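You operate a simulated robot arm through the tools that you are given. There is no shell and no other tool.

You run a simulated two-armed robot. Do the job below in one go: nothing can be reset, and whatever is moved stays where it is left.

Task
Pick up the eyewash bottle that expires last from the top of the wide green belt with one hand, pass it to the other hand and put it on the shelf of the packing table. Set down upright: eyewash bottle.

It is judged by the outcome, as a careful person would: the job done as asked, and still so three seconds after it is handed in. It fails if anything else is knocked over, pushed out of place, dropped, spilled or broken.

Robot
Two 7-joint arms with two-finger parallel grippers on one trunk, on a base that moves. Base frame: it is fixed to the floor where the robot stands at the start and does not move with it; the origin is under the middle of the robot, x ahead of it, y to its left, z up; the surface under the hand at the start is at about z = 0.799. Lengths are in m, angles in rad, forces in N, time in s.
The left shoulder is at the start at [0.07, 0.134, 1.126], the right one opposite. With the tool pointing down near the work surface each hand reaches from about 0.1 to 0.64 m from the robot's upright axis, wherever it stands, measured 20 degrees to its own side. Places, roughly: shelf of the packing table [-1.9, 0.6, 0.3]. Payload 1.57 kg a hand.
The TCP of each hand is the grasp point between the finger pads, 0.03 m short of the fingertips. In the tool frame z runs along the fingers and y along their closing line. The gripper opens to 0.08 m. The fingers are 0.017 m wide and 0.012 m thick; the gripper's body (0.04 by 0.082 m) begins 0.08 m behind the TCP.
Orientation is that of the tool frame in the base frame, as [roll, pitch, yaw] about the fixed x, y, z axes, in that order (R = Rz(yaw) Ry(pitch) Rx(roll)). With the fingers straight down and closing along the base's y, the tool's x points along the base's -x, its y along +y and its z along -z.

Tools
- The arms move only by the tool step_arm. It takes "left_commands", "right_commands" or both (then of equal length, played together; a hand with none holds still); each is text: rows parted by semicolons, each of 7 numbers parted by spaces: the shift along the tool's x, y, z in units of 250 mm (1.0 is 250 mm), then the turn, a rotation vector about the tool's x, y, z in units of 60 degrees (1.0 is 60 degrees), then the closure in counts, from 0 (fully open) to 255 (shut). In form: x y z wx wy wz jaw; .... A call has 1 to 20 rows; each row is the pose to reach, as a shift and turn from the pose commanded when the call began, along the tool's axes at that moment. A call with a number of a shift or a turn outside -1 to 1 is refused whole. Rows are played at 5 a second. More than 0.05 m and 0.15 rad between two rows, or a gripper value outside its range, and nothing of the call is played. Where a pose cannot be reached the arm comes as near as it can. A force on the tool above 40 N (or 10 N above the force at the start of the call, whichever is more), or a blocked arm, ends the call early, and 0.2 s more pass. Each finger travels about 0.153 m/s and halts on what it meets, pressing with about 24 N; the grip force reading is that of the motor and also rises with nothing between the fingers. The clock runs only during rows and for 0.2 s after the last one: add rows that repeat a pose to give the fingers time. It gives the time, the measured TCP pose, the force on the tool (base axes), the opening and the grip force at its end, in the units of the frame above (readings bear some noise), with the torque about the TCP (base axes, N m) and any sound that the robot's microphone picked up.
- Cameras (640 x 400 px; columns grow to the right, rows downward): "scene" is now at [0.1459, 0.0219, 1.3371]; the picture's right is [0.35, -0.94, 0.00], its down [-0.60, -0.22, -0.77] and it looks along [0.72, 0.27, -0.64] (base axes); focal length 292 px, centre (320, 200). "left" rides on the left gripper at [0.072, 0.007, -0.122] in its tool frame; the picture's right is [-0.09, 1.00, 0.00], its down [-0.84, -0.08, -0.54] and it looks along [-0.54, -0.05, 0.84] (tool axes); focal length 238 px, centre (320, 200). "right" rides on the right gripper at [0.072, -0.007, -0.122] in its tool frame; the picture's right is [0.09, 1.00, 0.00], its down [-0.84, 0.08, -0.54] and it looks along [-0.54, 0.05, 0.84] (tool axes); focal length 238 px, centre (320, 200). There is no depth. A picture from a camera that has moved, and an enlarged one, comes with that camera's place and axes in the base frame and with its lens. The place of the scene camera against the robot may be out by one fixed shift of up to 0.025 m in any direction.
- capture(camera): a new picture of that camera. The clock stands still meanwhile.
- slide_trunk(by): slides the trunk up (or, below 0, down) by that many m; the arms and the scene camera ride with it, the base frame stays. It gives what a move gives, with no picture.
- steer(legs): drives the robot by 1 to 6 legs, each [ahead, left, turn to the left] in m, m and rad, along the robot's own axes; the way and the turn of a leg run together, so that a leg with both is an arc; at most 1.5 m and 3.142 rad a leg. The arms and the cameras ride along, it lands a little off, and it stops where it bumps. It gives what a move gives.
- turn_head(pan, tilt): turns the head with the scene camera to pan (to the left, within 1.501 rad either way) and tilt (down, from -0.506 to 1.204), counted from straight ahead of the robot. It gives what a move gives.
- zoom(camera, box): a new picture of the part [left, top, right, bottom] of that camera's present view, enlarged. The clock stands still meanwhile.
- close_job(): hands the job in; it is judged then, once.

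Places have to be worked out from the pictures, the camera data and where the tool is seen. Open the grippers and draw the arms clear of the work before you hand the job in, unless the task says otherwise.

The tools are called after ">>>" as a command line: name --argument value ..., lists and objects as JSON in quotes. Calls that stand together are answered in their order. step_arm: Moves the arms, as the interface text tells. Its arguments: {"type":"object","properties":{"left_commands":{"type":"string"},"right_commands":{"type":"string"}},"required":[]} The other tools are called the same way: slide_trunk (by) moves the trunk up or down; steer (legs) drives the base; turn_head (pan, tilt) turns the head that bears the scene camera; capture (camera) takes a picture; zoom (camera, box) takes an enlarged picture of a part of a camera's view; close_job () hands the job in.

At the start:

```text
time: 0.0
left_tcp_pos: [0.4148, 0.3436, 1.1305]
left_tcp_rot: [3.141, 0.001, -3.141]
left_force: [-0.5, 0.1, 0.7]
left_torque: [0.0, 0.02, -0.02]
left_finger_gap: 0.0798
left_grasp_force: 0.0
right_tcp_pos: [0.3827, -0.0703, 1.1315]
right_tcp_rot: [-3.139, 0.001, 3.141]
right_force: [0.1, 0.2, -0.1]
right_torque: [0.01, 0.0, 0.01]
right_finger_gap: 0.0797
right_grasp_force: 0.1
trunk travel left (down, up): [-0.7, 0.24]
robot x, y, heading: [-0.0009, 0.0012, -0.002]
head pan, tilt (commanded): [0.354, 0.693]
```

scene: 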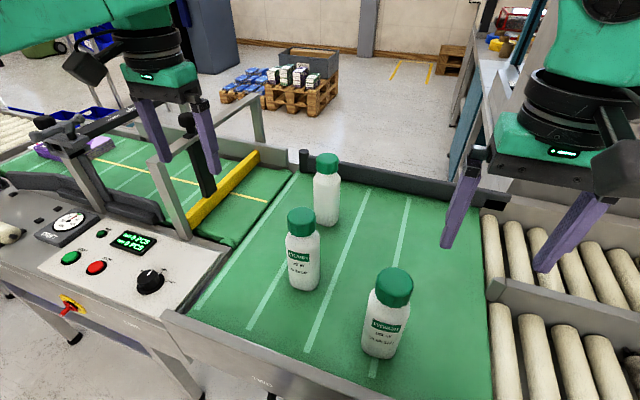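
right: 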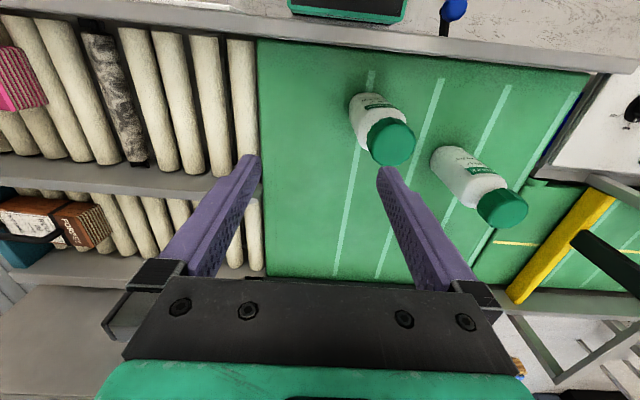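
left: 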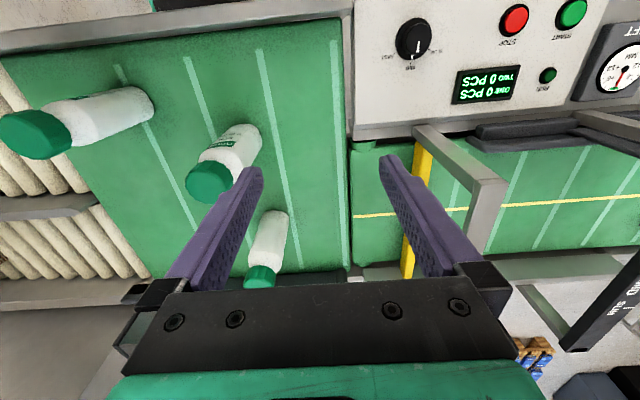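

The picture shows three eyewash bottles on the wide green belt. I enlarge each to read the expiry dates.

>>> zoom --camera "scene" --box '[350, 260, 430, 370]'

>>> zoom --camera "scene" --box '[270, 200, 340, 300]'

>>> zoom --camera "scene" --box '[295, 145, 360, 235]'

>>> zoom --camera "left" --box '[180, 110, 290, 290]'

>>> zoom --camera "right" --box '[340, 80, 540, 230]'

```text
3.64 times, centred on (390, 315) of scene
camera zoom: at [0.1459, 0.0219, 1.3371], right [0.35, -0.94, 0.0], down [-0.6, -0.22, -0.77], along [0.72, 0.27, -0.64], focal length 1063 px, centre (66, -218)
```

zoom: 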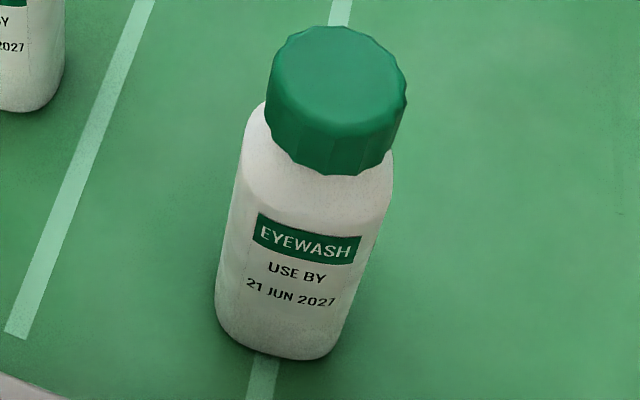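

```text
4.00 times, centred on (305, 250) of scene
camera zoom: at [0.1459, 0.0219, 1.3371], right [0.35, -0.94, 0.0], down [-0.6, -0.22, -0.77], along [0.72, 0.27, -0.64], focal length 1169 px, centre (380, 0)
```

zoom: 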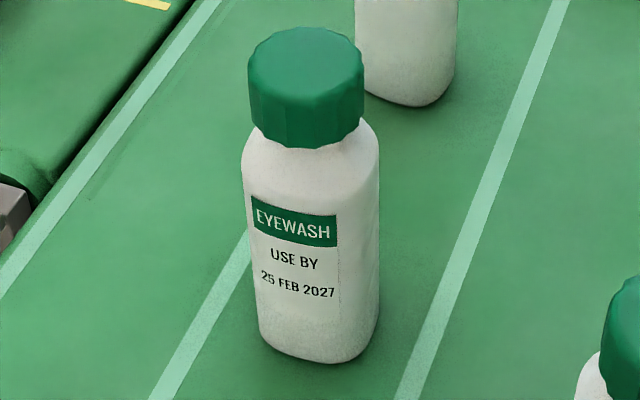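

```text
4.44 times, centred on (328, 190) of scene
camera zoom: at [0.1459, 0.0219, 1.3371], right [0.35, -0.94, 0.0], down [-0.6, -0.22, -0.77], along [0.72, 0.27, -0.64], focal length 1299 px, centre (287, 244)
```

zoom: 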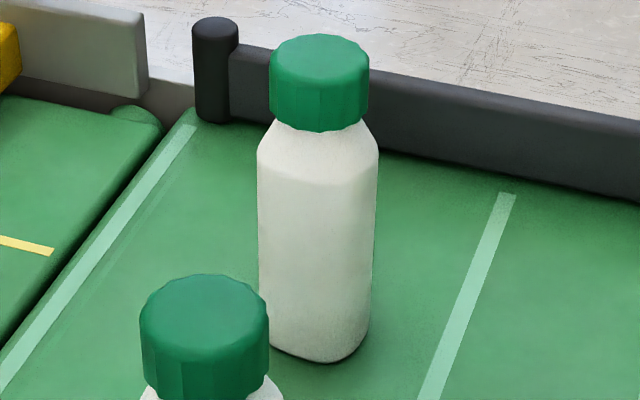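

```text
2.22 times, centred on (235, 200) of left
camera zoom: at [0.3436, 0.3519, 1.2528], right [0.09, 1.0, 0.0], down [0.84, -0.08, 0.54], along [0.54, -0.05, -0.84], focal length 530 px, centre (509, 200)
```

zoom: 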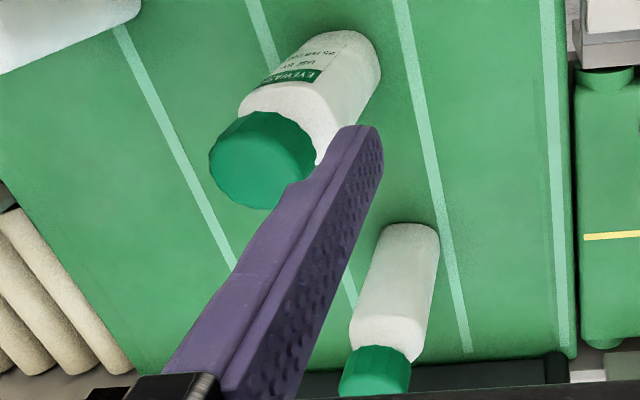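

```text
2.67 times, centred on (440, 155) of right
camera zoom: at [0.3117, -0.0775, 1.2515], right [-0.09, 1.0, 0.0], down [0.84, 0.08, 0.54], along [0.54, 0.05, -0.84], focal length 636 px, centre (0, 320)
```

zoom: 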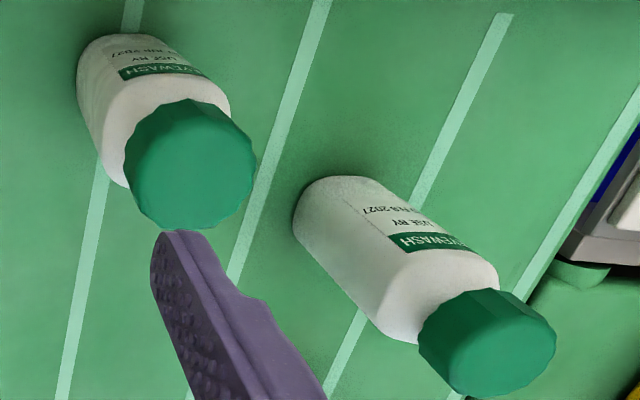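

Two bottles read 21 JUN 2027 and 25 FEB 2027; the third (far one, near [0.68, 0.20]) has its label turned away. I look around with the head to see what space there is to view it from the far side.

>>> turn_head --pan 0.0 --tilt 1.2

>>> capture --camera "scene"

>>> turn_head --pan 0.0 --tilt 0.3

>>> capture --camera "scene"

>>> turn_head --pan 1.4 --tilt 0.4

>>> capture --camera "scene"

>>> turn_head --pan -1.4 --tilt 0.4

>>> capture --camera "scene"

```text
time: 0.9
left_tcp_pos: [0.4152, 0.3442, 1.1299]
left_tcp_rot: [3.14, 0.001, 3.141]
left_force: [-0.6, -0.4, 0.3]
left_torque: [0.0, 0.0, 0.0]
left_finger_gap: 0.0797
left_grasp_force: 0.0
right_tcp_pos: [0.3826, -0.0729, 1.1313]
right_tcp_rot: [3.141, 0.0, 3.141]
right_force: [0.7, 0.0, 0.6]
right_torque: [0.0, 0.04, -0.01]
right_finger_gap: 0.08
right_grasp_force: 0.1
trunk travel left (down, up): [-0.7, 0.24]
robot x, y, heading: [-0.0001, 0.0009, -0.002]
head pan, tilt (commanded): [0.0, 1.201]
```

```text
taken
camera scene: at [0.122, -0.0077, 1.3005], right [0.0, -1.0, 0.0], down [-0.93, 0.0, -0.36], along [0.36, 0.0, -0.93], focal length 292 px, centre (320, 200)
```

scene: 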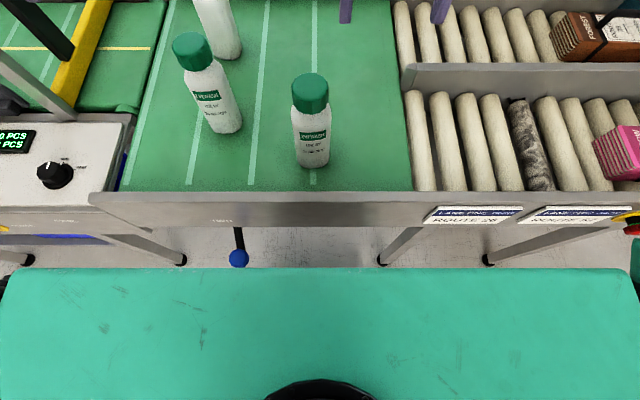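

```text
time: 2.1
left_tcp_pos: [0.4152, 0.3446, 1.1302]
left_tcp_rot: [-3.14, 0.0, -3.141]
left_force: [0.8, 0.3, 0.2]
left_torque: [-0.02, -0.01, 0.01]
left_finger_gap: 0.0802
left_grasp_force: 0.1
right_tcp_pos: [0.3825, -0.0712, 1.1307]
right_tcp_rot: [-3.139, 0.0, 3.14]
right_force: [-0.5, 0.8, 0.7]
right_torque: [0.01, 0.0, 0.02]
right_finger_gap: 0.0799
right_grasp_force: 0.0
trunk travel left (down, up): [-0.7, 0.24]
robot x, y, heading: [0.0, 0.001, -0.003]
head pan, tilt (commanded): [0.0, 0.3]
```

```text
taken
camera scene: at [0.1594, -0.0077, 1.3725], right [0.0, -1.0, 0.0], down [-0.3, 0.0, -0.95], along [0.95, 0.0, -0.3], focal length 292 px, centre (320, 200)
```

scene: 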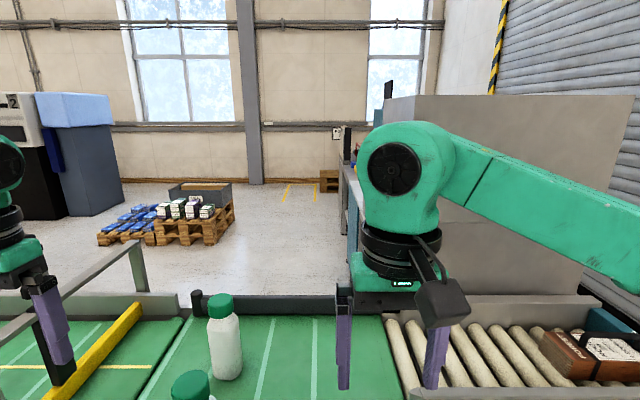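

```text
time: 3.7
left_tcp_pos: [0.4152, 0.3445, 1.1306]
left_tcp_rot: [3.142, 0.001, -3.141]
left_force: [0.4, -0.8, 0.3]
left_torque: [0.01, -0.02, 0.01]
left_finger_gap: 0.0802
left_grasp_force: 0.0
right_tcp_pos: [0.3834, -0.0713, 1.13]
right_tcp_rot: [-3.141, -0.001, -3.141]
right_force: [0.8, -0.7, -0.1]
right_torque: [-0.01, -0.01, -0.02]
right_finger_gap: 0.08
right_grasp_force: 0.0
trunk travel left (down, up): [-0.7, 0.24]
robot x, y, heading: [-0.0007, 0.0012, -0.004]
head pan, tilt (commanded): [1.4, 0.4]
```

```text
taken
camera scene: at [0.0819, 0.0835, 1.3633], right [0.99, -0.17, 0.0], down [-0.07, -0.38, -0.92], along [0.16, 0.91, -0.39], focal length 292 px, centre (320, 200)
```

scene: 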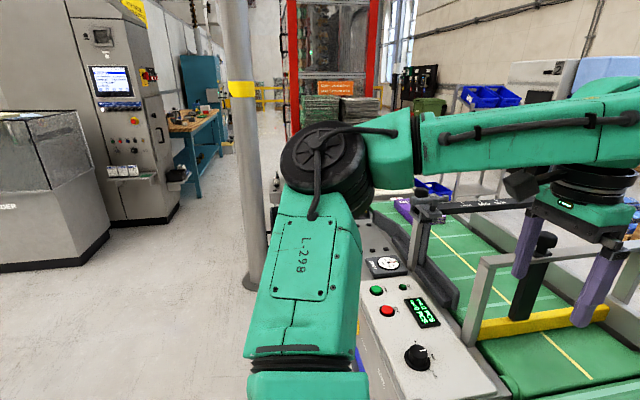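

```text
time: 6.1
left_tcp_pos: [0.4148, 0.3441, 1.1302]
left_tcp_rot: [-3.141, 0.0, -3.14]
left_force: [-0.4, 0.3, 0.3]
left_torque: [-0.01, 0.02, 0.0]
left_finger_gap: 0.0798
left_grasp_force: 0.0
right_tcp_pos: [0.3839, -0.0709, 1.1298]
right_tcp_rot: [3.141, 0.0, 3.141]
right_force: [0.0, 0.1, -0.7]
right_torque: [0.0, 0.01, 0.04]
right_finger_gap: 0.08
right_grasp_force: 0.0
trunk travel left (down, up): [-0.7, 0.24]
robot x, y, heading: [0.0009, 0.0002, -0.001]
head pan, tilt (commanded): [-1.4, 0.4]
```

```text
taken
camera scene: at [0.0818, -0.099, 1.3633], right [-0.99, -0.17, 0.0], down [-0.07, 0.38, -0.92], along [0.16, -0.91, -0.39], focal length 292 px, centre (320, 200)
```

scene: 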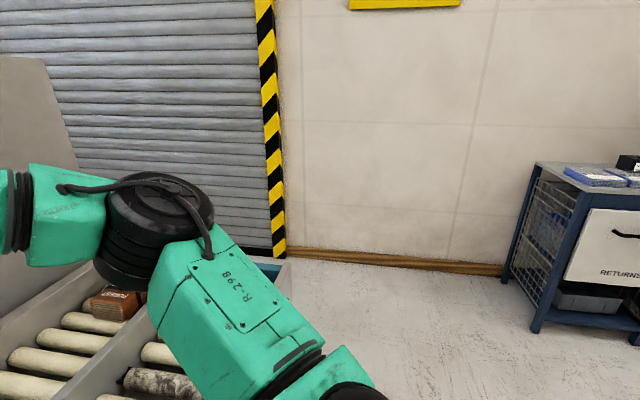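

The far bottle's label faces away from me, and the belt front has a blue-knobbed lever sticking out, so I won't just push forward. I look around further to see the whole line and the packing table.

>>> turn_head --pan 0.8 --tilt 0.35

>>> capture --camera "scene"

>>> turn_head --pan 1.5 --tilt 0.1

>>> capture --camera "scene"

>>> turn_head --pan -0.6 --tilt 0.5

>>> capture --camera "scene"

```text
time: 8.2
left_tcp_pos: [0.4145, 0.345, 1.1304]
left_tcp_rot: [-3.142, -0.001, 3.14]
left_force: [-0.4, -0.1, -0.5]
left_torque: [-0.01, 0.0, 0.01]
left_finger_gap: 0.0802
left_grasp_force: 0.1
right_tcp_pos: [0.3841, -0.0717, 1.1303]
right_tcp_rot: [3.141, 0.0, 3.141]
right_force: [0.2, 0.6, -0.1]
right_torque: [-0.01, 0.0, 0.01]
right_finger_gap: 0.0799
right_grasp_force: 0.1
trunk travel left (down, up): [-0.7, 0.24]
robot x, y, heading: [0.0013, -0.0024, -0.004]
head pan, tilt (commanded): [0.799, 0.351]
```

```text
taken
camera scene: at [0.131, 0.059, 1.3679], right [0.72, -0.7, 0.0], down [-0.24, -0.25, -0.94], along [0.66, 0.67, -0.34], focal length 292 px, centre (320, 200)
```

scene: 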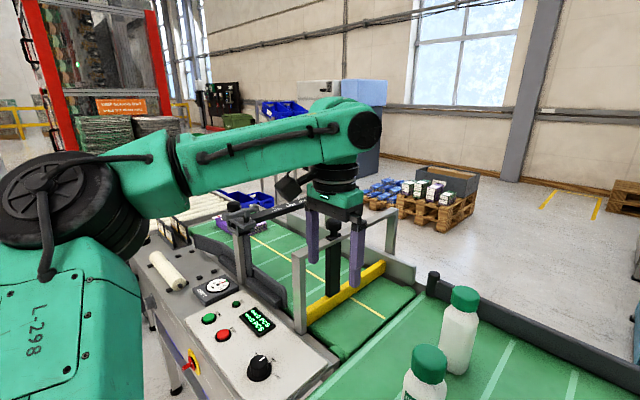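

```text
time: 9.3
left_tcp_pos: [0.4149, 0.3451, 1.1311]
left_tcp_rot: [-3.141, 0.0, 3.141]
left_force: [-0.1, -0.1, 0.2]
left_torque: [0.03, 0.0, 0.0]
left_finger_gap: 0.0798
left_grasp_force: 0.1
right_tcp_pos: [0.3829, -0.0709, 1.1297]
right_tcp_rot: [-3.141, 0.001, 3.141]
right_force: [0.8, -0.2, 0.3]
right_torque: [-0.02, 0.03, -0.01]
right_finger_gap: 0.08
right_grasp_force: 0.0
trunk travel left (down, up): [-0.7, 0.24]
robot x, y, heading: [-0.0001, -0.0003, 0.001]
head pan, tilt (commanded): [1.499, 0.099]
```

```text
taken
camera scene: at [0.0727, 0.0841, 1.3912], right [1.0, -0.07, 0.0], down [-0.01, -0.1, -0.99], along [0.07, 0.99, -0.1], focal length 292 px, centre (320, 200)
```

scene: 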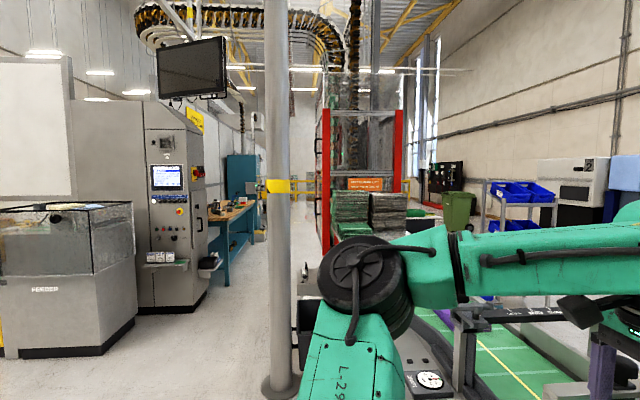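

```text
time: 11.3
left_tcp_pos: [0.4154, 0.3457, 1.1307]
left_tcp_rot: [-3.141, -0.001, 3.141]
left_force: [-0.3, 0.1, -1.5]
left_torque: [0.02, 0.0, 0.01]
left_finger_gap: 0.0801
left_grasp_force: 0.1
right_tcp_pos: [0.3838, -0.0726, 1.131]
right_tcp_rot: [3.142, 0.001, 3.141]
right_force: [-0.8, 0.8, 0.2]
right_torque: [0.04, 0.01, -0.01]
right_finger_gap: 0.0799
right_grasp_force: 0.1
trunk travel left (down, up): [-0.7, 0.24]
robot x, y, heading: [0.0023, -0.0001, -0.004]
head pan, tilt (commanded): [-0.6, 0.499]
```

```text
taken
camera scene: at [0.1411, -0.0591, 1.3542], right [-0.56, -0.83, 0.0], down [-0.4, 0.27, -0.88], along [0.72, -0.5, -0.48], focal length 292 px, centre (320, 200)
```

scene: 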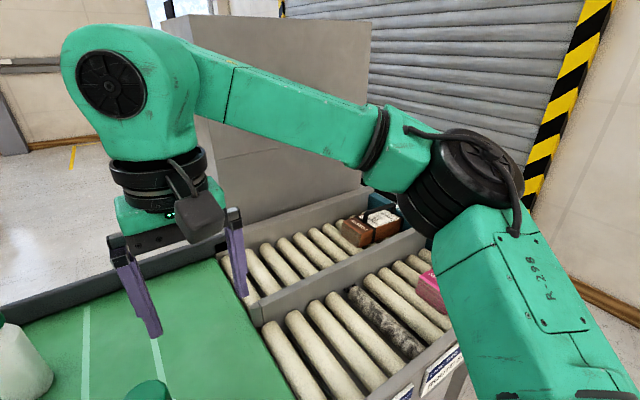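

The line runs on far to the left, so driving round is long; I'll instead try viewing the far bottle with the left wrist camera. I raise the trunk for clearance first.

>>> slide_trunk --by 0.12

>>> step_arm --left_commands "0 0 0 0 0 0.125 0; 0 0 0 0 0 0.25 0; 0 0 0 0 0 0.375 0; 0 0 0 0 0 0.5 0; 0 0 0 0 0 0.625 0; 0 0 0 0 0 0.75 0; 0 0 0 0 0 0.875 0; 0 0 0 0 0 1.0 0"

>>> capture --camera "left"

```text
time: 12.8
left_tcp_pos: [0.4157, 0.3447, 1.2506]
left_tcp_rot: [3.142, 0.0, 3.14]
left_force: [0.3, 0.5, 0.4]
left_torque: [-0.01, -0.01, -0.04]
left_finger_gap: 0.0802
left_grasp_force: 0.0
right_tcp_pos: [0.3831, -0.071, 1.2497]
right_tcp_rot: [-3.141, 0.001, 3.141]
right_force: [-0.6, -0.2, 0.5]
right_torque: [0.0, -0.02, 0.0]
right_finger_gap: 0.0801
right_grasp_force: 0.1
trunk travel left (down, up): [-0.82, 0.12]
robot x, y, heading: [-0.001, 0.0017, 0.002]
head pan, tilt (commanded): [-0.6, 0.499]
```

```text
time: 14.6
left_tcp_pos: [0.4141, 0.3449, 1.2505]
left_tcp_rot: [3.141, -0.001, 2.091]
left_force: [-1.0, -0.1, -0.4]
left_torque: [-0.04, 0.01, 0.0]
left_finger_gap: 0.0804
left_grasp_force: 0.0
right_tcp_pos: [0.3828, -0.0711, 1.2505]
right_tcp_rot: [-3.141, 0.0, -3.141]
right_force: [0.3, -0.1, 0.4]
right_torque: [-0.03, -0.01, 0.0]
right_finger_gap: 0.0803
right_grasp_force: 0.1
trunk travel left (down, up): [-0.82, 0.12]
robot x, y, heading: [0.0003, 0.0018, 0.001]
head pan, tilt (commanded): [-0.6, 0.499]
```

```text
taken
camera left: at [0.3849, 0.4107, 1.3725], right [0.91, 0.42, 0.0], down [0.35, -0.76, 0.54], along [0.22, -0.49, -0.84], focal length 238 px, centre (320, 200)
```

left: 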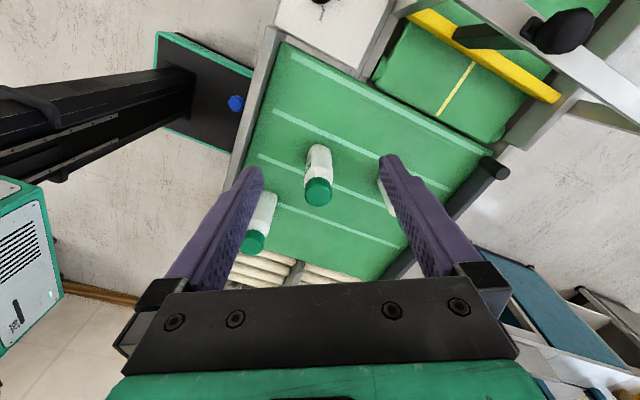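

Rotation works and the base deck and trunk column come into view. I continue the turn toward looking back at the robot.

>>> step_arm --left_commands "0 0 0 0 0 0.125 0; 0 0 0 0 0 0.25 0; 0 0 0 0 0 0.375 0; 0 0 0 0 0 0.5 0; 0 0 0 0 0 0.625 0; 0 0 0 0 0 0.75 0; 0 0 0 0 0 0.875 0; 0 0 0 0 0 1.0 0"

>>> capture --camera "left"

```text
time: 16.4
left_tcp_pos: [0.4138, 0.3465, 1.2508]
left_tcp_rot: [-3.14, -0.002, 1.045]
left_force: [-0.4, -0.8, -0.2]
left_torque: [0.02, 0.0, 0.02]
left_finger_gap: 0.0799
left_grasp_force: 0.1
right_tcp_pos: [0.3836, -0.0706, 1.2505]
right_tcp_rot: [-3.14, 0.0, 3.141]
right_force: [0.4, 0.2, 0.1]
right_torque: [0.01, 0.0, -0.01]
right_finger_gap: 0.0799
right_grasp_force: 0.1
trunk travel left (down, up): [-0.82, 0.12]
robot x, y, heading: [0.001, -0.001, -0.003]
head pan, tilt (commanded): [-0.6, 0.499]
```

```text
taken
camera left: at [0.4572, 0.404, 1.3725], right [0.81, -0.58, 0.0], down [-0.49, -0.69, 0.54], along [-0.31, -0.44, -0.84], focal length 238 px, centre (320, 200)
```

left: 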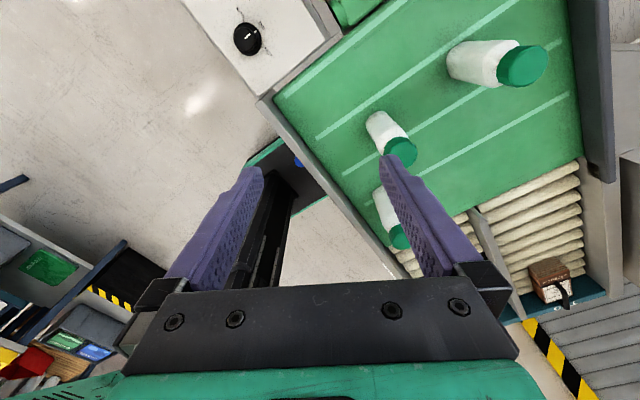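

The far bottle is now seen from its left side, still no label. I move the hand forward while completing the turn so the camera looks back over the far side.

>>> step_arm --left_commands "0.075 0.0755 0 0 0 0.125 0; 0.15 0.151 0 0 0 0.25 0; 0.225 0.2265 0 0 0 0.375 0; 0.3 0.302 0 0 0 0.5 0; 0.375 0.3775 0 0 0 0.625 0; 0.45 0.453 0 0 0 0.75 0; 0.525 0.5285 0 0 0 0.875 0; 0.6 0.604 0 0 0 1.0 0; 0.6 0.604 0 0 0 1.0 0"

>>> capture --camera "left"

```text
time: 18.4
left_tcp_pos: [0.5525, 0.3608, 1.2255]
left_tcp_rot: [-3.14, 0.0, -0.001]
left_force: [0.3, -0.5, 0.4]
left_torque: [-0.02, 0.01, 0.01]
left_finger_gap: 0.0801
left_grasp_force: 0.1
left hand out of reach, approached as far as the arm can: row 5, 6, 7, 8, 9
right_tcp_pos: [0.3833, -0.0724, 1.2502]
right_tcp_rot: [3.14, -0.002, 3.141]
right_force: [0.4, 0.1, -0.2]
right_torque: [-0.02, 0.03, -0.01]
right_finger_gap: 0.0796
right_grasp_force: 0.1
trunk travel left (down, up): [-0.82, 0.12]
robot x, y, heading: [0.0008, -0.0027, -0.0]
head pan, tilt (commanded): [-0.6, 0.499]
```

```text
taken
camera left: at [0.6255, 0.3545, 1.3476], right [-0.09, -1.0, 0.0], down [-0.84, 0.08, 0.54], along [-0.54, 0.05, -0.84], focal length 238 px, centre (320, 200)
```

left: 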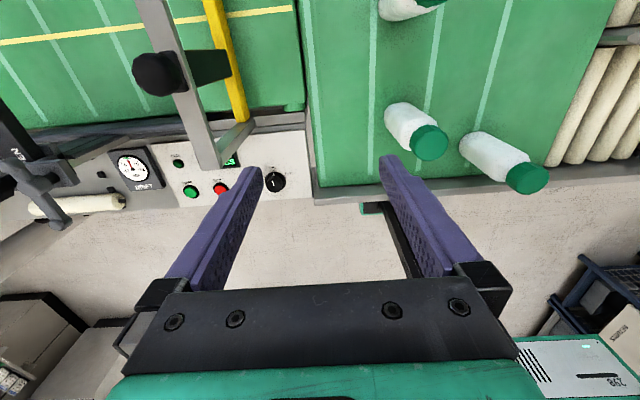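

The arm reached its limit at x≈0.55, so the base must come closer. The base deck seems low (z≈0.23) and may pass under the frame; I shift the left hand to get a clear look at the column, lever and deck.

>>> step_arm --left_commands "-0.1 0.12 0 0 0 0 0; -0.2 0.24 0 0 0 0 0; -0.3 0.36 0 0 0 0 0; -0.4 0.48 0 0 0 0 0; -0.4 0.48 0 0 0 0 0"

>>> capture --camera "left"

```text
time: 19.6
left_tcp_pos: [0.45, 0.2412, 1.2242]
left_tcp_rot: [3.141, 0.0, 0.002]
left_force: [0.1, -0.4, 0.4]
left_torque: [0.0, 0.03, 0.0]
left_finger_gap: 0.08
left_grasp_force: 0.0
right_tcp_pos: [0.3842, -0.0698, 1.2513]
right_tcp_rot: [-3.141, 0.0, 3.141]
right_force: [0.0, -0.1, 0.1]
right_torque: [0.0, 0.0, 0.04]
right_finger_gap: 0.0798
right_grasp_force: 0.0
trunk travel left (down, up): [-0.82, 0.12]
robot x, y, heading: [0.0011, 0.0023, -0.0]
head pan, tilt (commanded): [-0.6, 0.499]
```

```text
taken
camera left: at [0.5235, 0.2344, 1.3474], right [-0.09, -1.0, 0.0], down [-0.84, 0.08, 0.54], along [-0.54, 0.05, -0.84], focal length 238 px, centre (320, 200)
```

left: 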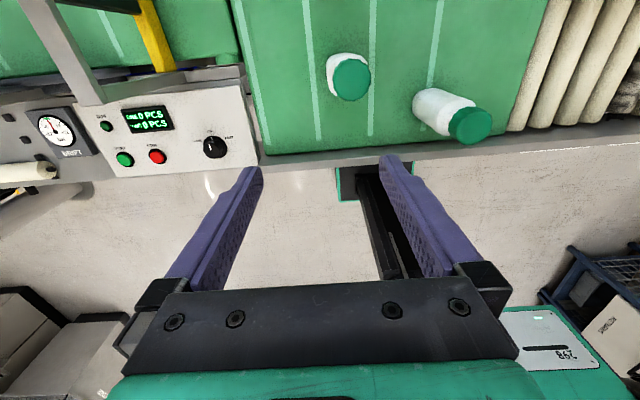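

The deck (about ±0.2 m, top z≈0.23) and the slim column (front at x≈-0.08) leave room to go under the belt frame clear of lever and legs. I shift 0.08 m left, then drive 0.18 m ahead with hands high above everything.

>>> steer --legs '[[0, 0.08, 0], [0.1, 0, 0]]'

>>> capture --camera "left"

```text
time: 21.4
left_tcp_pos: [0.5431, 0.3212, 1.2272]
left_tcp_rot: [3.14, -0.004, 0.002]
left_force: [0.5, -0.4, 0.2]
left_torque: [0.04, -0.03, -0.01]
left_finger_gap: 0.0802
left_grasp_force: 0.2
right_tcp_pos: [0.4761, 0.0098, 1.2514]
right_tcp_rot: [-3.141, 0.004, -3.14]
right_force: [-1.4, -0.1, 0.7]
right_torque: [0.0, 0.01, -0.01]
right_finger_gap: 0.08
right_grasp_force: 0.2
trunk travel left (down, up): [-0.82, 0.12]
robot x, y, heading: [0.0959, 0.0815, 0.0]
head pan, tilt (commanded): [-0.6, 0.499]
```

```text
taken
camera left: at [0.6159, 0.3155, 1.35], right [-0.09, -1.0, 0.0], down [-0.84, 0.08, 0.54], along [-0.54, 0.05, -0.84], focal length 238 px, centre (320, 200)
```

left: 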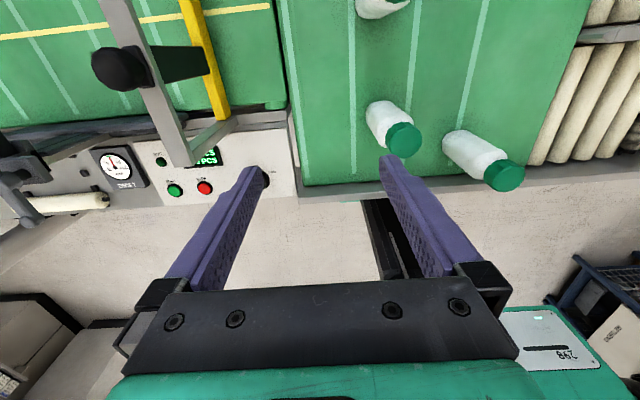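

No bump so far (robot at [0.096, 0.082]). I check clearance with the head before going further.

>>> turn_head --pan 0.0 --tilt 1.2

>>> capture --camera "scene"

```text
time: 22.4
left_tcp_pos: [0.5482, 0.3218, 1.2248]
left_tcp_rot: [3.14, -0.002, 0.001]
left_force: [-0.3, -0.1, 0.1]
left_torque: [0.02, -0.04, 0.02]
left_finger_gap: 0.0801
left_grasp_force: 0.1
right_tcp_pos: [0.4815, 0.0096, 1.251]
right_tcp_rot: [3.141, 0.002, -3.138]
right_force: [0.7, -0.1, 0.5]
right_torque: [0.01, -0.01, -0.03]
right_finger_gap: 0.0802
right_grasp_force: 0.1
trunk travel left (down, up): [-0.82, 0.12]
robot x, y, heading: [0.0963, 0.08, 0.002]
head pan, tilt (commanded): [0.0, 1.201]
```

```text
taken
camera scene: at [0.2188, 0.0719, 1.4206], right [0.0, -1.0, 0.0], down [-0.93, 0.0, -0.36], along [0.36, 0.0, -0.93], focal length 292 px, centre (320, 200)
```

scene: 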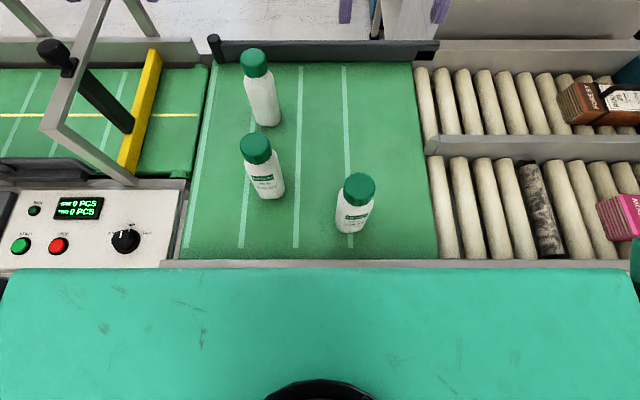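

The three bottles are at about A [0.393, 0.005], B [0.478, 0.187], C [0.678, 0.208]; everything is clear. I go 0.07 m further ahead, which keeps the column short of the lever and the shoulder beam short of bottle A.

>>> steer --legs '[[0.07, 0, 0]]'

>>> step_arm --left_commands "0.15 0 0 0 0 0 0; 0.3 0 0 0 0 0 0; 0.45 0 0 0 0 0 0; 0.6 0 0 0 0 0 0; 0.75 0 0 0 0 0 0; 0.75 0 0 0 0 0 0"

>>> capture --camera "left"

```text
time: 23.5
left_tcp_pos: [0.6131, 0.3212, 1.2283]
left_tcp_rot: [3.14, -0.007, 0.002]
left_force: [-0.4, -0.6, 0.5]
left_torque: [0.02, -0.05, 0.03]
left_finger_gap: 0.0799
left_grasp_force: 0.0
right_tcp_pos: [0.5461, 0.0096, 1.2538]
right_tcp_rot: [-3.14, 0.008, -3.138]
right_force: [-0.6, 0.2, 0.6]
right_torque: [-0.01, -0.03, 0.0]
right_finger_gap: 0.0801
right_grasp_force: 0.1
trunk travel left (down, up): [-0.82, 0.12]
robot x, y, heading: [0.1685, 0.0788, -0.0]
head pan, tilt (commanded): [0.0, 1.201]
```

```text
time: 24.9
left_tcp_pos: [0.7271, 0.3333, 1.2055]
left_tcp_rot: [-3.141, -0.001, 0.001]
left_force: [-0.1, 0.1, 0.7]
left_torque: [0.01, 0.0, -0.02]
left_finger_gap: 0.0801
left_grasp_force: 0.1
left hand out of reach, approached as far as the arm can: row 3, 4, 5, 6
right_tcp_pos: [0.556, 0.0109, 1.2506]
right_tcp_rot: [3.141, 0.001, -3.138]
right_force: [-0.2, 0.1, 0.0]
right_torque: [-0.03, 0.0, 0.03]
right_finger_gap: 0.08
right_grasp_force: 0.1
trunk travel left (down, up): [-0.82, 0.12]
robot x, y, heading: [0.1708, 0.0839, 0.001]
head pan, tilt (commanded): [0.0, 1.201]
```

```text
taken
camera left: at [0.7998, 0.3281, 1.3282], right [-0.09, -1.0, 0.0], down [-0.84, 0.08, 0.54], along [-0.54, 0.05, -0.84], focal length 238 px, centre (320, 200)
```

left: 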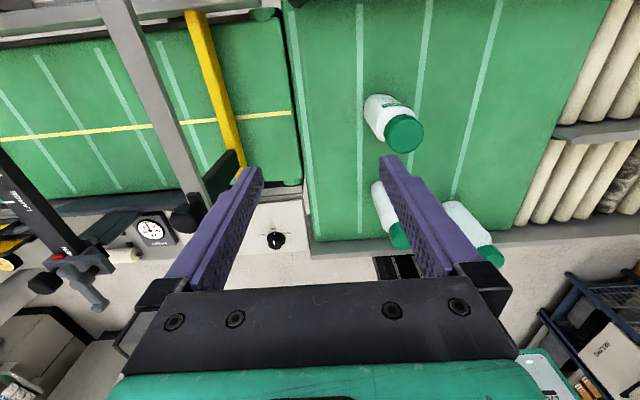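

The far bottle's label edge now shows. I enlarge it.

>>> zoom --camera "left" --box '[350, 80, 440, 165]'

```text
4.71 times, centred on (395, 122) of left
camera zoom: at [0.7998, 0.3281, 1.3282], right [-0.09, -1.0, 0.0], down [-0.84, 0.08, 0.54], along [-0.54, 0.05, -0.84], focal length 1122 px, centre (-33, 565)
```

zoom: 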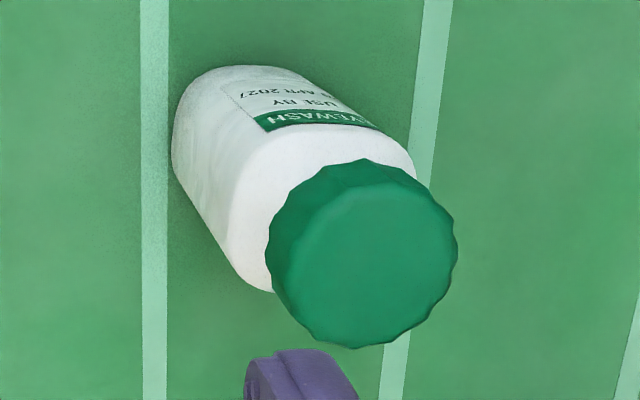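

It reads something like "APR 2027", but I want it certain. I move the camera lower and more in front of the label, staying above the bottle tops (~1.0).

>>> step_arm --left_commands "0.05 -0.08 0.085 0 0 0 0; 0.1 -0.16 0.17 0 0 0 0; 0.15 -0.16 0.255 0 0 0 0; 0.2 -0.16 0.34 0 0 0 0; 0.25 -0.16 0.38 0 0 0 0; 0.25 -0.16 0.38 0 0 0 0"

>>> capture --camera "left"

```text
time: 26.3
left_tcp_pos: [0.7453, 0.3809, 1.1134]
left_tcp_rot: [-3.141, -0.003, 0.002]
left_force: [-0.4, 0.2, -0.4]
left_torque: [0.0, 0.04, -0.02]
left_finger_gap: 0.0799
left_grasp_force: 0.0
left hand out of reach, approached as far as the arm can: row 2, 3, 4, 5, 6
right_tcp_pos: [0.554, 0.0105, 1.25]
right_tcp_rot: [3.141, 0.001, -3.137]
right_force: [0.2, -0.4, 0.0]
right_torque: [-0.02, 0.01, -0.03]
right_finger_gap: 0.0798
right_grasp_force: 0.1
trunk travel left (down, up): [-0.82, 0.12]
robot x, y, heading: [0.1714, 0.0795, 0.007]
head pan, tilt (commanded): [0.0, 1.201]
```

```text
taken
camera left: at [0.818, 0.3748, 1.2344], right [-0.09, -1.0, 0.0], down [-0.84, 0.08, 0.54], along [-0.54, 0.05, -0.84], focal length 238 px, centre (320, 200)
```

left: 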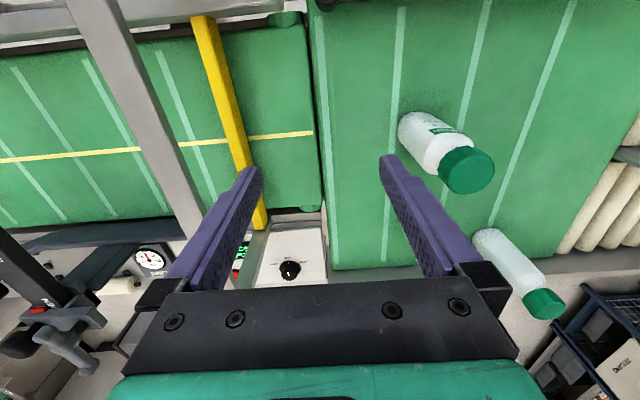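

I zoom in on the label from here (I went slightly left of where I intended, still clear of the gate).

>>> zoom --camera "left" --box '[390, 100, 500, 200]'

```text
4.00 times, centred on (445, 150) of left
camera zoom: at [0.818, 0.3748, 1.2344], right [-0.09, -1.0, 0.0], down [-0.84, 0.08, 0.54], along [-0.54, 0.05, -0.84], focal length 953 px, centre (-180, 400)
```

zoom: 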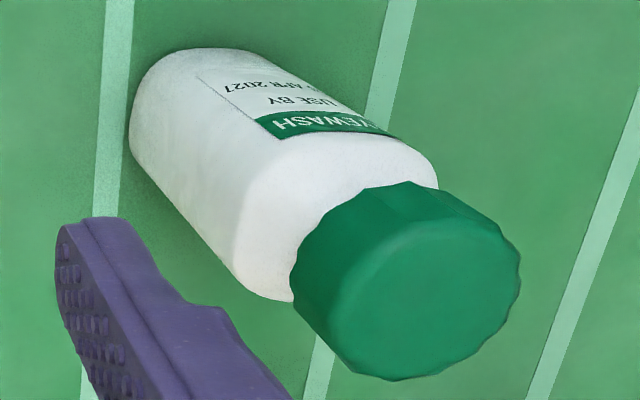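

It looks like "… APR 2027". I move the hand to the right (tool +y) for a square view to be sure.

>>> step_arm --left_commands "0 0.15 -0.1 0 0 0 0; 0.05 0.3 -0.1 0 0 0 0; 0.1 0.45 -0.1 0 0 0 0; 0.15 0.6 -0.1 0 0 0 0; 0.15 0.7 -0.1 0 0 0 0; 0.15 0.7 -0.1 0 0 0 0"

>>> capture --camera "left"

>>> zoom --camera "left" --box '[280, 80, 400, 180]'

```text
time: 27.7
left_tcp_pos: [0.7072, 0.2484, 1.1294]
left_tcp_rot: [-3.141, -0.001, 0.003]
left_force: [0.6, 0.5, 0.0]
left_torque: [0.02, 0.01, -0.02]
left_finger_gap: 0.08
left_grasp_force: 0.0
left hand out of reach, approached as far as the arm can: row 1, 2, 3, 4, 5, 6
right_tcp_pos: [0.5538, 0.0111, 1.2518]
right_tcp_rot: [3.14, 0.0, -3.137]
right_force: [-0.4, -0.4, -0.2]
right_torque: [0.01, 0.0, 0.02]
right_finger_gap: 0.0798
right_grasp_force: 0.0
trunk travel left (down, up): [-0.82, 0.12]
robot x, y, heading: [0.1708, 0.0807, -0.006]
head pan, tilt (commanded): [0.0, 1.201]
```

```text
taken
camera left: at [0.7795, 0.2427, 1.252], right [-0.09, -1.0, 0.0], down [-0.84, 0.08, 0.54], along [-0.54, 0.05, -0.84], focal length 238 px, centre (320, 200)
```

left: 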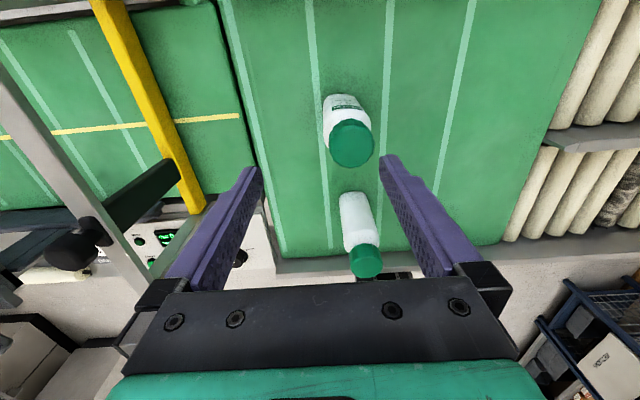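

```text
4.00 times, centred on (340, 130) of left
camera zoom: at [0.7795, 0.2427, 1.252], right [-0.09, -1.0, 0.0], down [-0.84, 0.08, 0.54], along [-0.54, 0.05, -0.84], focal length 953 px, centre (240, 480)
```

zoom: 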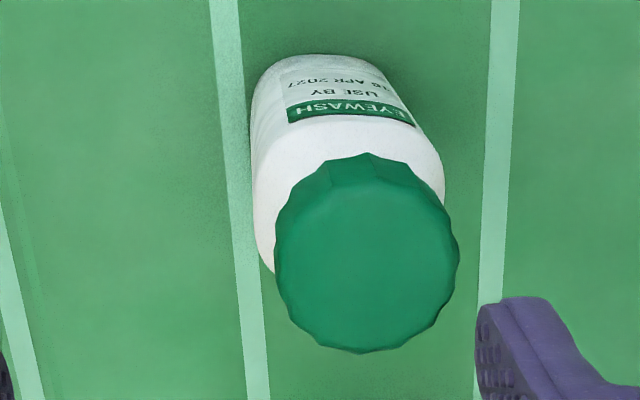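

C reads "16 APR 2027". I re-read bottle A's date with a strong zoom from the scene camera to be sure it is JUN.

>>> turn_head --pan -0.2 --tilt 1.1

>>> capture --camera "scene"

```text
time: 28.4
left_tcp_pos: [0.7074, 0.2492, 1.1293]
left_tcp_rot: [-3.141, -0.001, 0.002]
left_force: [0.1, 1.3, 0.1]
left_torque: [0.02, -0.02, -0.01]
left_finger_gap: 0.0801
left_grasp_force: 0.1
right_tcp_pos: [0.5532, 0.0107, 1.2511]
right_tcp_rot: [3.142, 0.001, -3.138]
right_force: [0.3, 0.3, 0.2]
right_torque: [0.04, 0.03, 0.0]
right_finger_gap: 0.08
right_grasp_force: 0.1
trunk travel left (down, up): [-0.82, 0.12]
robot x, y, heading: [0.1718, 0.0827, -0.0]
head pan, tilt (commanded): [-0.201, 1.1]
```

```text
taken
camera scene: at [0.2982, 0.0601, 1.4265], right [-0.2, -0.98, 0.0], down [-0.87, 0.17, -0.45], along [0.44, -0.09, -0.89], focal length 292 px, centre (320, 200)
```

scene: 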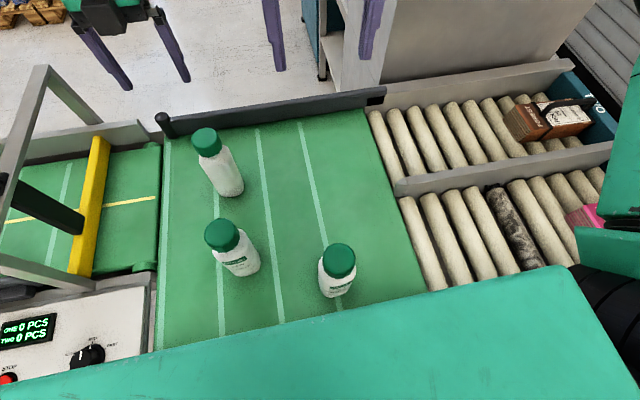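

>>> zoom --camera "scene" --box '[310, 235, 365, 305]'

```text
5.71 times, centred on (338, 270) of scene
camera zoom: at [0.2982, 0.0601, 1.4265], right [-0.2, -0.98, 0.0], down [-0.87, 0.17, -0.45], along [0.44, -0.09, -0.89], focal length 1670 px, centre (220, -200)
```

zoom: 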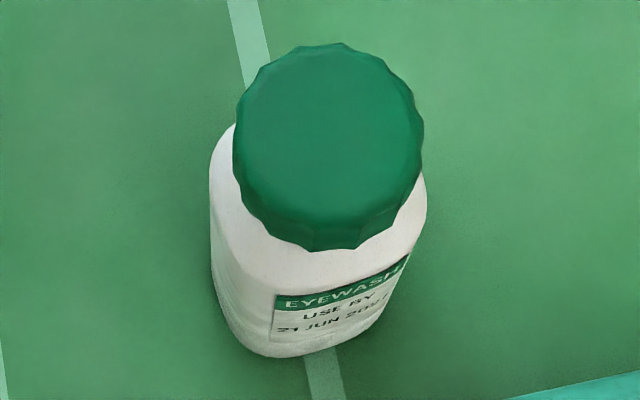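

Confirmed: bottle A (21 JUN 2027) expires last (B 25 FEB, C 16 APR 2027). I lift the left hand straight up and draw it back before backing the base out.

>>> step_arm --left_commands "0 0 -0.18 0 0 0 0; 0 0 -0.36 0 0 0 0; -0.18 0 -0.36 0 0 0 0; -0.36 0 -0.36 0 0 0 0; -0.54 0 -0.36 0 0 0 0; -0.72 0 -0.36 0 0 0 0; -0.9 0 -0.36 0 0 0 0; -0.9 0 -0.36 0 0 0 0"

>>> steer --legs '[[-0.17, 0, 0], [0, -0.08, 0]]'

>>> turn_head --pan 0.2 --tilt 0.9

>>> capture --camera "scene"

>>> capture --camera "right"

```text
time: 30.2
left_tcp_pos: [0.4815, 0.2478, 1.2206]
left_tcp_rot: [3.141, -0.001, 0.002]
left_force: [-0.1, -0.5, -0.2]
left_torque: [-0.03, -0.02, 0.03]
left_finger_gap: 0.0799
left_grasp_force: 0.1
left hand out of reach, approached as far as the arm can: row 1, 2
right_tcp_pos: [0.5551, 0.0105, 1.251]
right_tcp_rot: [-3.141, 0.002, -3.138]
right_force: [0.2, 1.0, -0.3]
right_torque: [-0.03, 0.0, 0.0]
right_finger_gap: 0.0802
right_grasp_force: 0.1
trunk travel left (down, up): [-0.82, 0.12]
robot x, y, heading: [0.1734, 0.0822, 0.0]
head pan, tilt (commanded): [-0.201, 1.1]
```

```text
time: 32.3
left_tcp_pos: [0.3126, 0.1734, 1.2216]
left_tcp_rot: [3.137, 0.001, 0.0]
left_force: [-0.6, 0.5, -0.2]
left_torque: [0.01, -0.02, -0.01]
left_finger_gap: 0.0798
left_grasp_force: 0.1
right_tcp_pos: [0.3842, -0.0631, 1.2501]
right_tcp_rot: [-3.135, -0.001, -3.14]
right_force: [-1.1, 0.9, 0.8]
right_torque: [-0.04, 0.02, 0.01]
right_finger_gap: 0.0801
right_grasp_force: 0.0
trunk travel left (down, up): [-0.82, 0.12]
robot x, y, heading: [-0.0009, 0.0019, 0.003]
head pan, tilt (commanded): [-0.201, 1.1]
```

```text
time: 33.2
left_tcp_pos: [0.3114, 0.1665, 1.2215]
left_tcp_rot: [3.142, -0.001, 0.0]
left_force: [0.3, -0.1, 0.1]
left_torque: [0.01, 0.01, -0.03]
left_finger_gap: 0.0801
left_grasp_force: 0.0
right_tcp_pos: [0.3829, -0.0713, 1.2498]
right_tcp_rot: [3.141, 0.003, -3.14]
right_force: [-0.1, -0.2, 0.3]
right_torque: [0.01, 0.03, 0.01]
right_finger_gap: 0.0802
right_grasp_force: 0.1
trunk travel left (down, up): [-0.82, 0.12]
robot x, y, heading: [0.001, -0.0003, 0.0]
head pan, tilt (commanded): [0.201, 0.901]
```

```text
taken
camera scene: at [0.1391, 0.0058, 1.4403], right [0.2, -0.98, 0.0], down [-0.77, -0.15, -0.62], along [0.61, 0.12, -0.78], focal length 292 px, centre (320, 200)
```

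scene: 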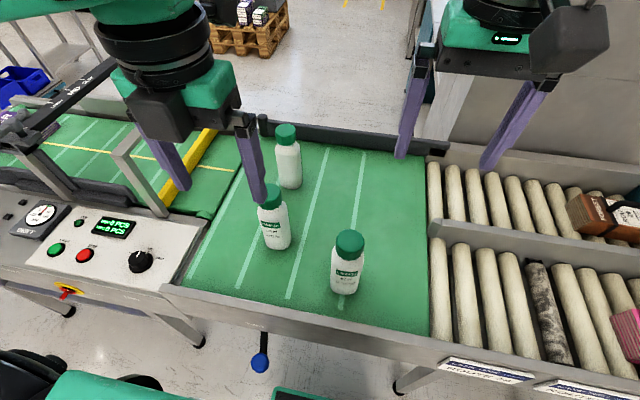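

```text
taken
camera right: at [0.3104, -0.0786, 1.3717], right [-0.09, 1.0, 0.0], down [0.84, 0.08, 0.54], along [0.54, 0.05, -0.84], focal length 238 px, centre (320, 200)
```

right: 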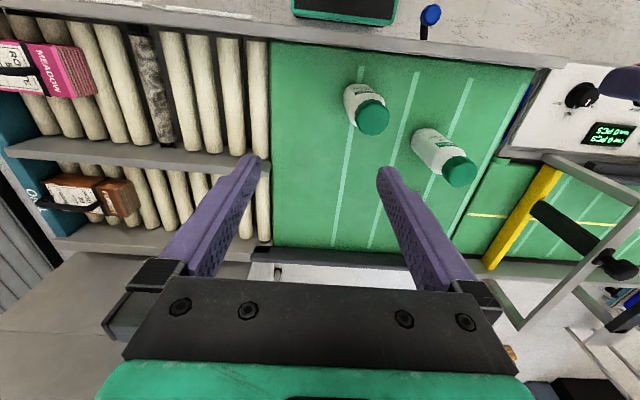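

Hands are clear and the robot is back at the start. I move the left hand aside and bring the right hand over bottle A (estimated [0.395, 0.011], cap top z≈0.99), staying 0.13 m above it to check alignment.

>>> step_arm --left_commands "0 -0.15 0 0 0 0 0; 0 -0.3 0 0 0 0 0; 0 -0.45 0 0 0 0 0; 0 -0.6 0 0 0 0 0; 0 -0.6 0 0 0 0 0" --right_commands "-0.01 0.082 0.1 0 0 0 0; -0.024 0.164 0.2 0 0 0 0; -0.036 0.246 0.3 0 0 0 0; -0.048 0.328 0.4 0 0 0 0; -0.048 0.328 0.4 0 0 0 0"

>>> capture --camera "right"

>>> capture --camera "scene"

```text
time: 34.4
left_tcp_pos: [0.3094, 0.3141, 1.2238]
left_tcp_rot: [-3.14, -0.001, 0.0]
left_force: [-0.5, 0.0, -1.0]
left_torque: [-0.01, 0.0, -0.05]
left_finger_gap: 0.08
left_grasp_force: 0.0
right_tcp_pos: [0.3938, 0.0128, 1.1483]
right_tcp_rot: [3.141, 0.003, -3.139]
right_force: [-0.9, -0.1, -0.1]
right_torque: [0.0, 0.0, -0.01]
right_finger_gap: 0.0798
right_grasp_force: 0.0
trunk travel left (down, up): [-0.82, 0.12]
robot x, y, heading: [-0.0034, 0.0049, -0.005]
head pan, tilt (commanded): [0.201, 0.901]
```

```text
taken
camera right: at [0.3219, 0.006, 1.2695], right [-0.09, 1.0, 0.0], down [0.84, 0.08, 0.54], along [0.54, 0.05, -0.84], focal length 238 px, centre (320, 200)
```

right: 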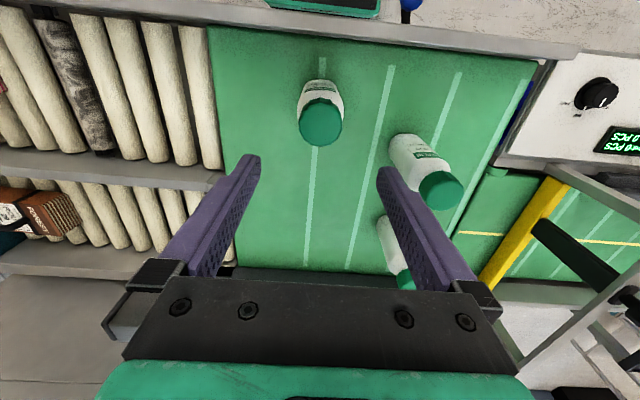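

```text
taken
camera scene: at [0.139, 0.007, 1.4404], right [0.2, -0.98, 0.0], down [-0.77, -0.16, -0.62], along [0.61, 0.12, -0.78], focal length 292 px, centre (320, 200)
```

scene: 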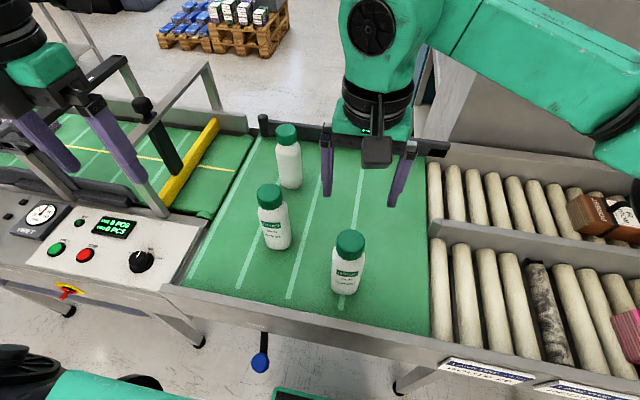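

I zoom in on the bottle in the right wrist camera to measure the cap centre precisely.

>>> zoom --camera "right" --box '[270, 60, 370, 160]'

>>> zoom --camera "scene" --box '[290, 210, 400, 310]'

```text
4.00 times, centred on (320, 110) of right
camera zoom: at [0.3219, 0.006, 1.2695], right [-0.09, 1.0, 0.0], down [0.84, 0.08, 0.54], along [0.54, 0.05, -0.84], focal length 953 px, centre (320, 560)
```

zoom: 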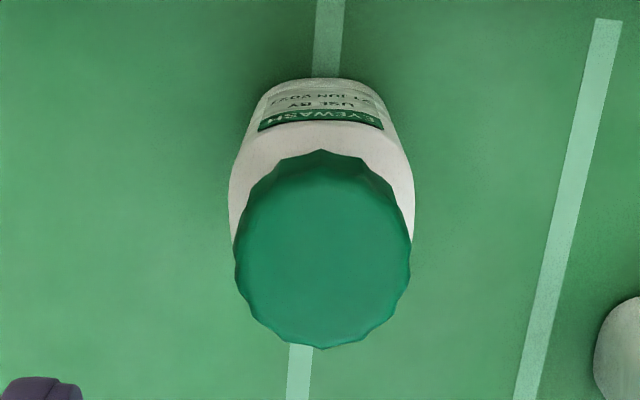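

```text
4.00 times, centred on (345, 260) of scene
camera zoom: at [0.139, 0.007, 1.4404], right [0.2, -0.98, 0.0], down [-0.77, -0.16, -0.62], along [0.61, 0.12, -0.78], focal length 1169 px, centre (220, -40)
```

zoom: 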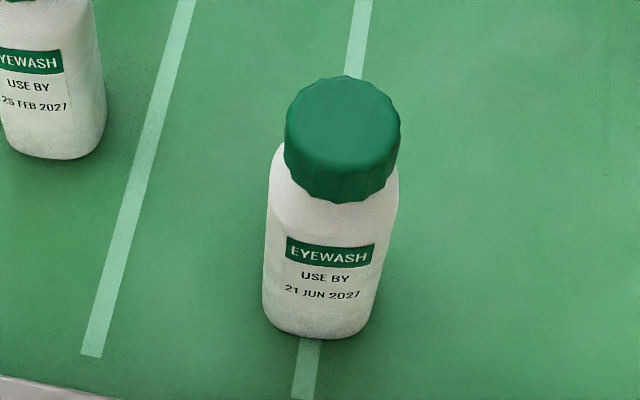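

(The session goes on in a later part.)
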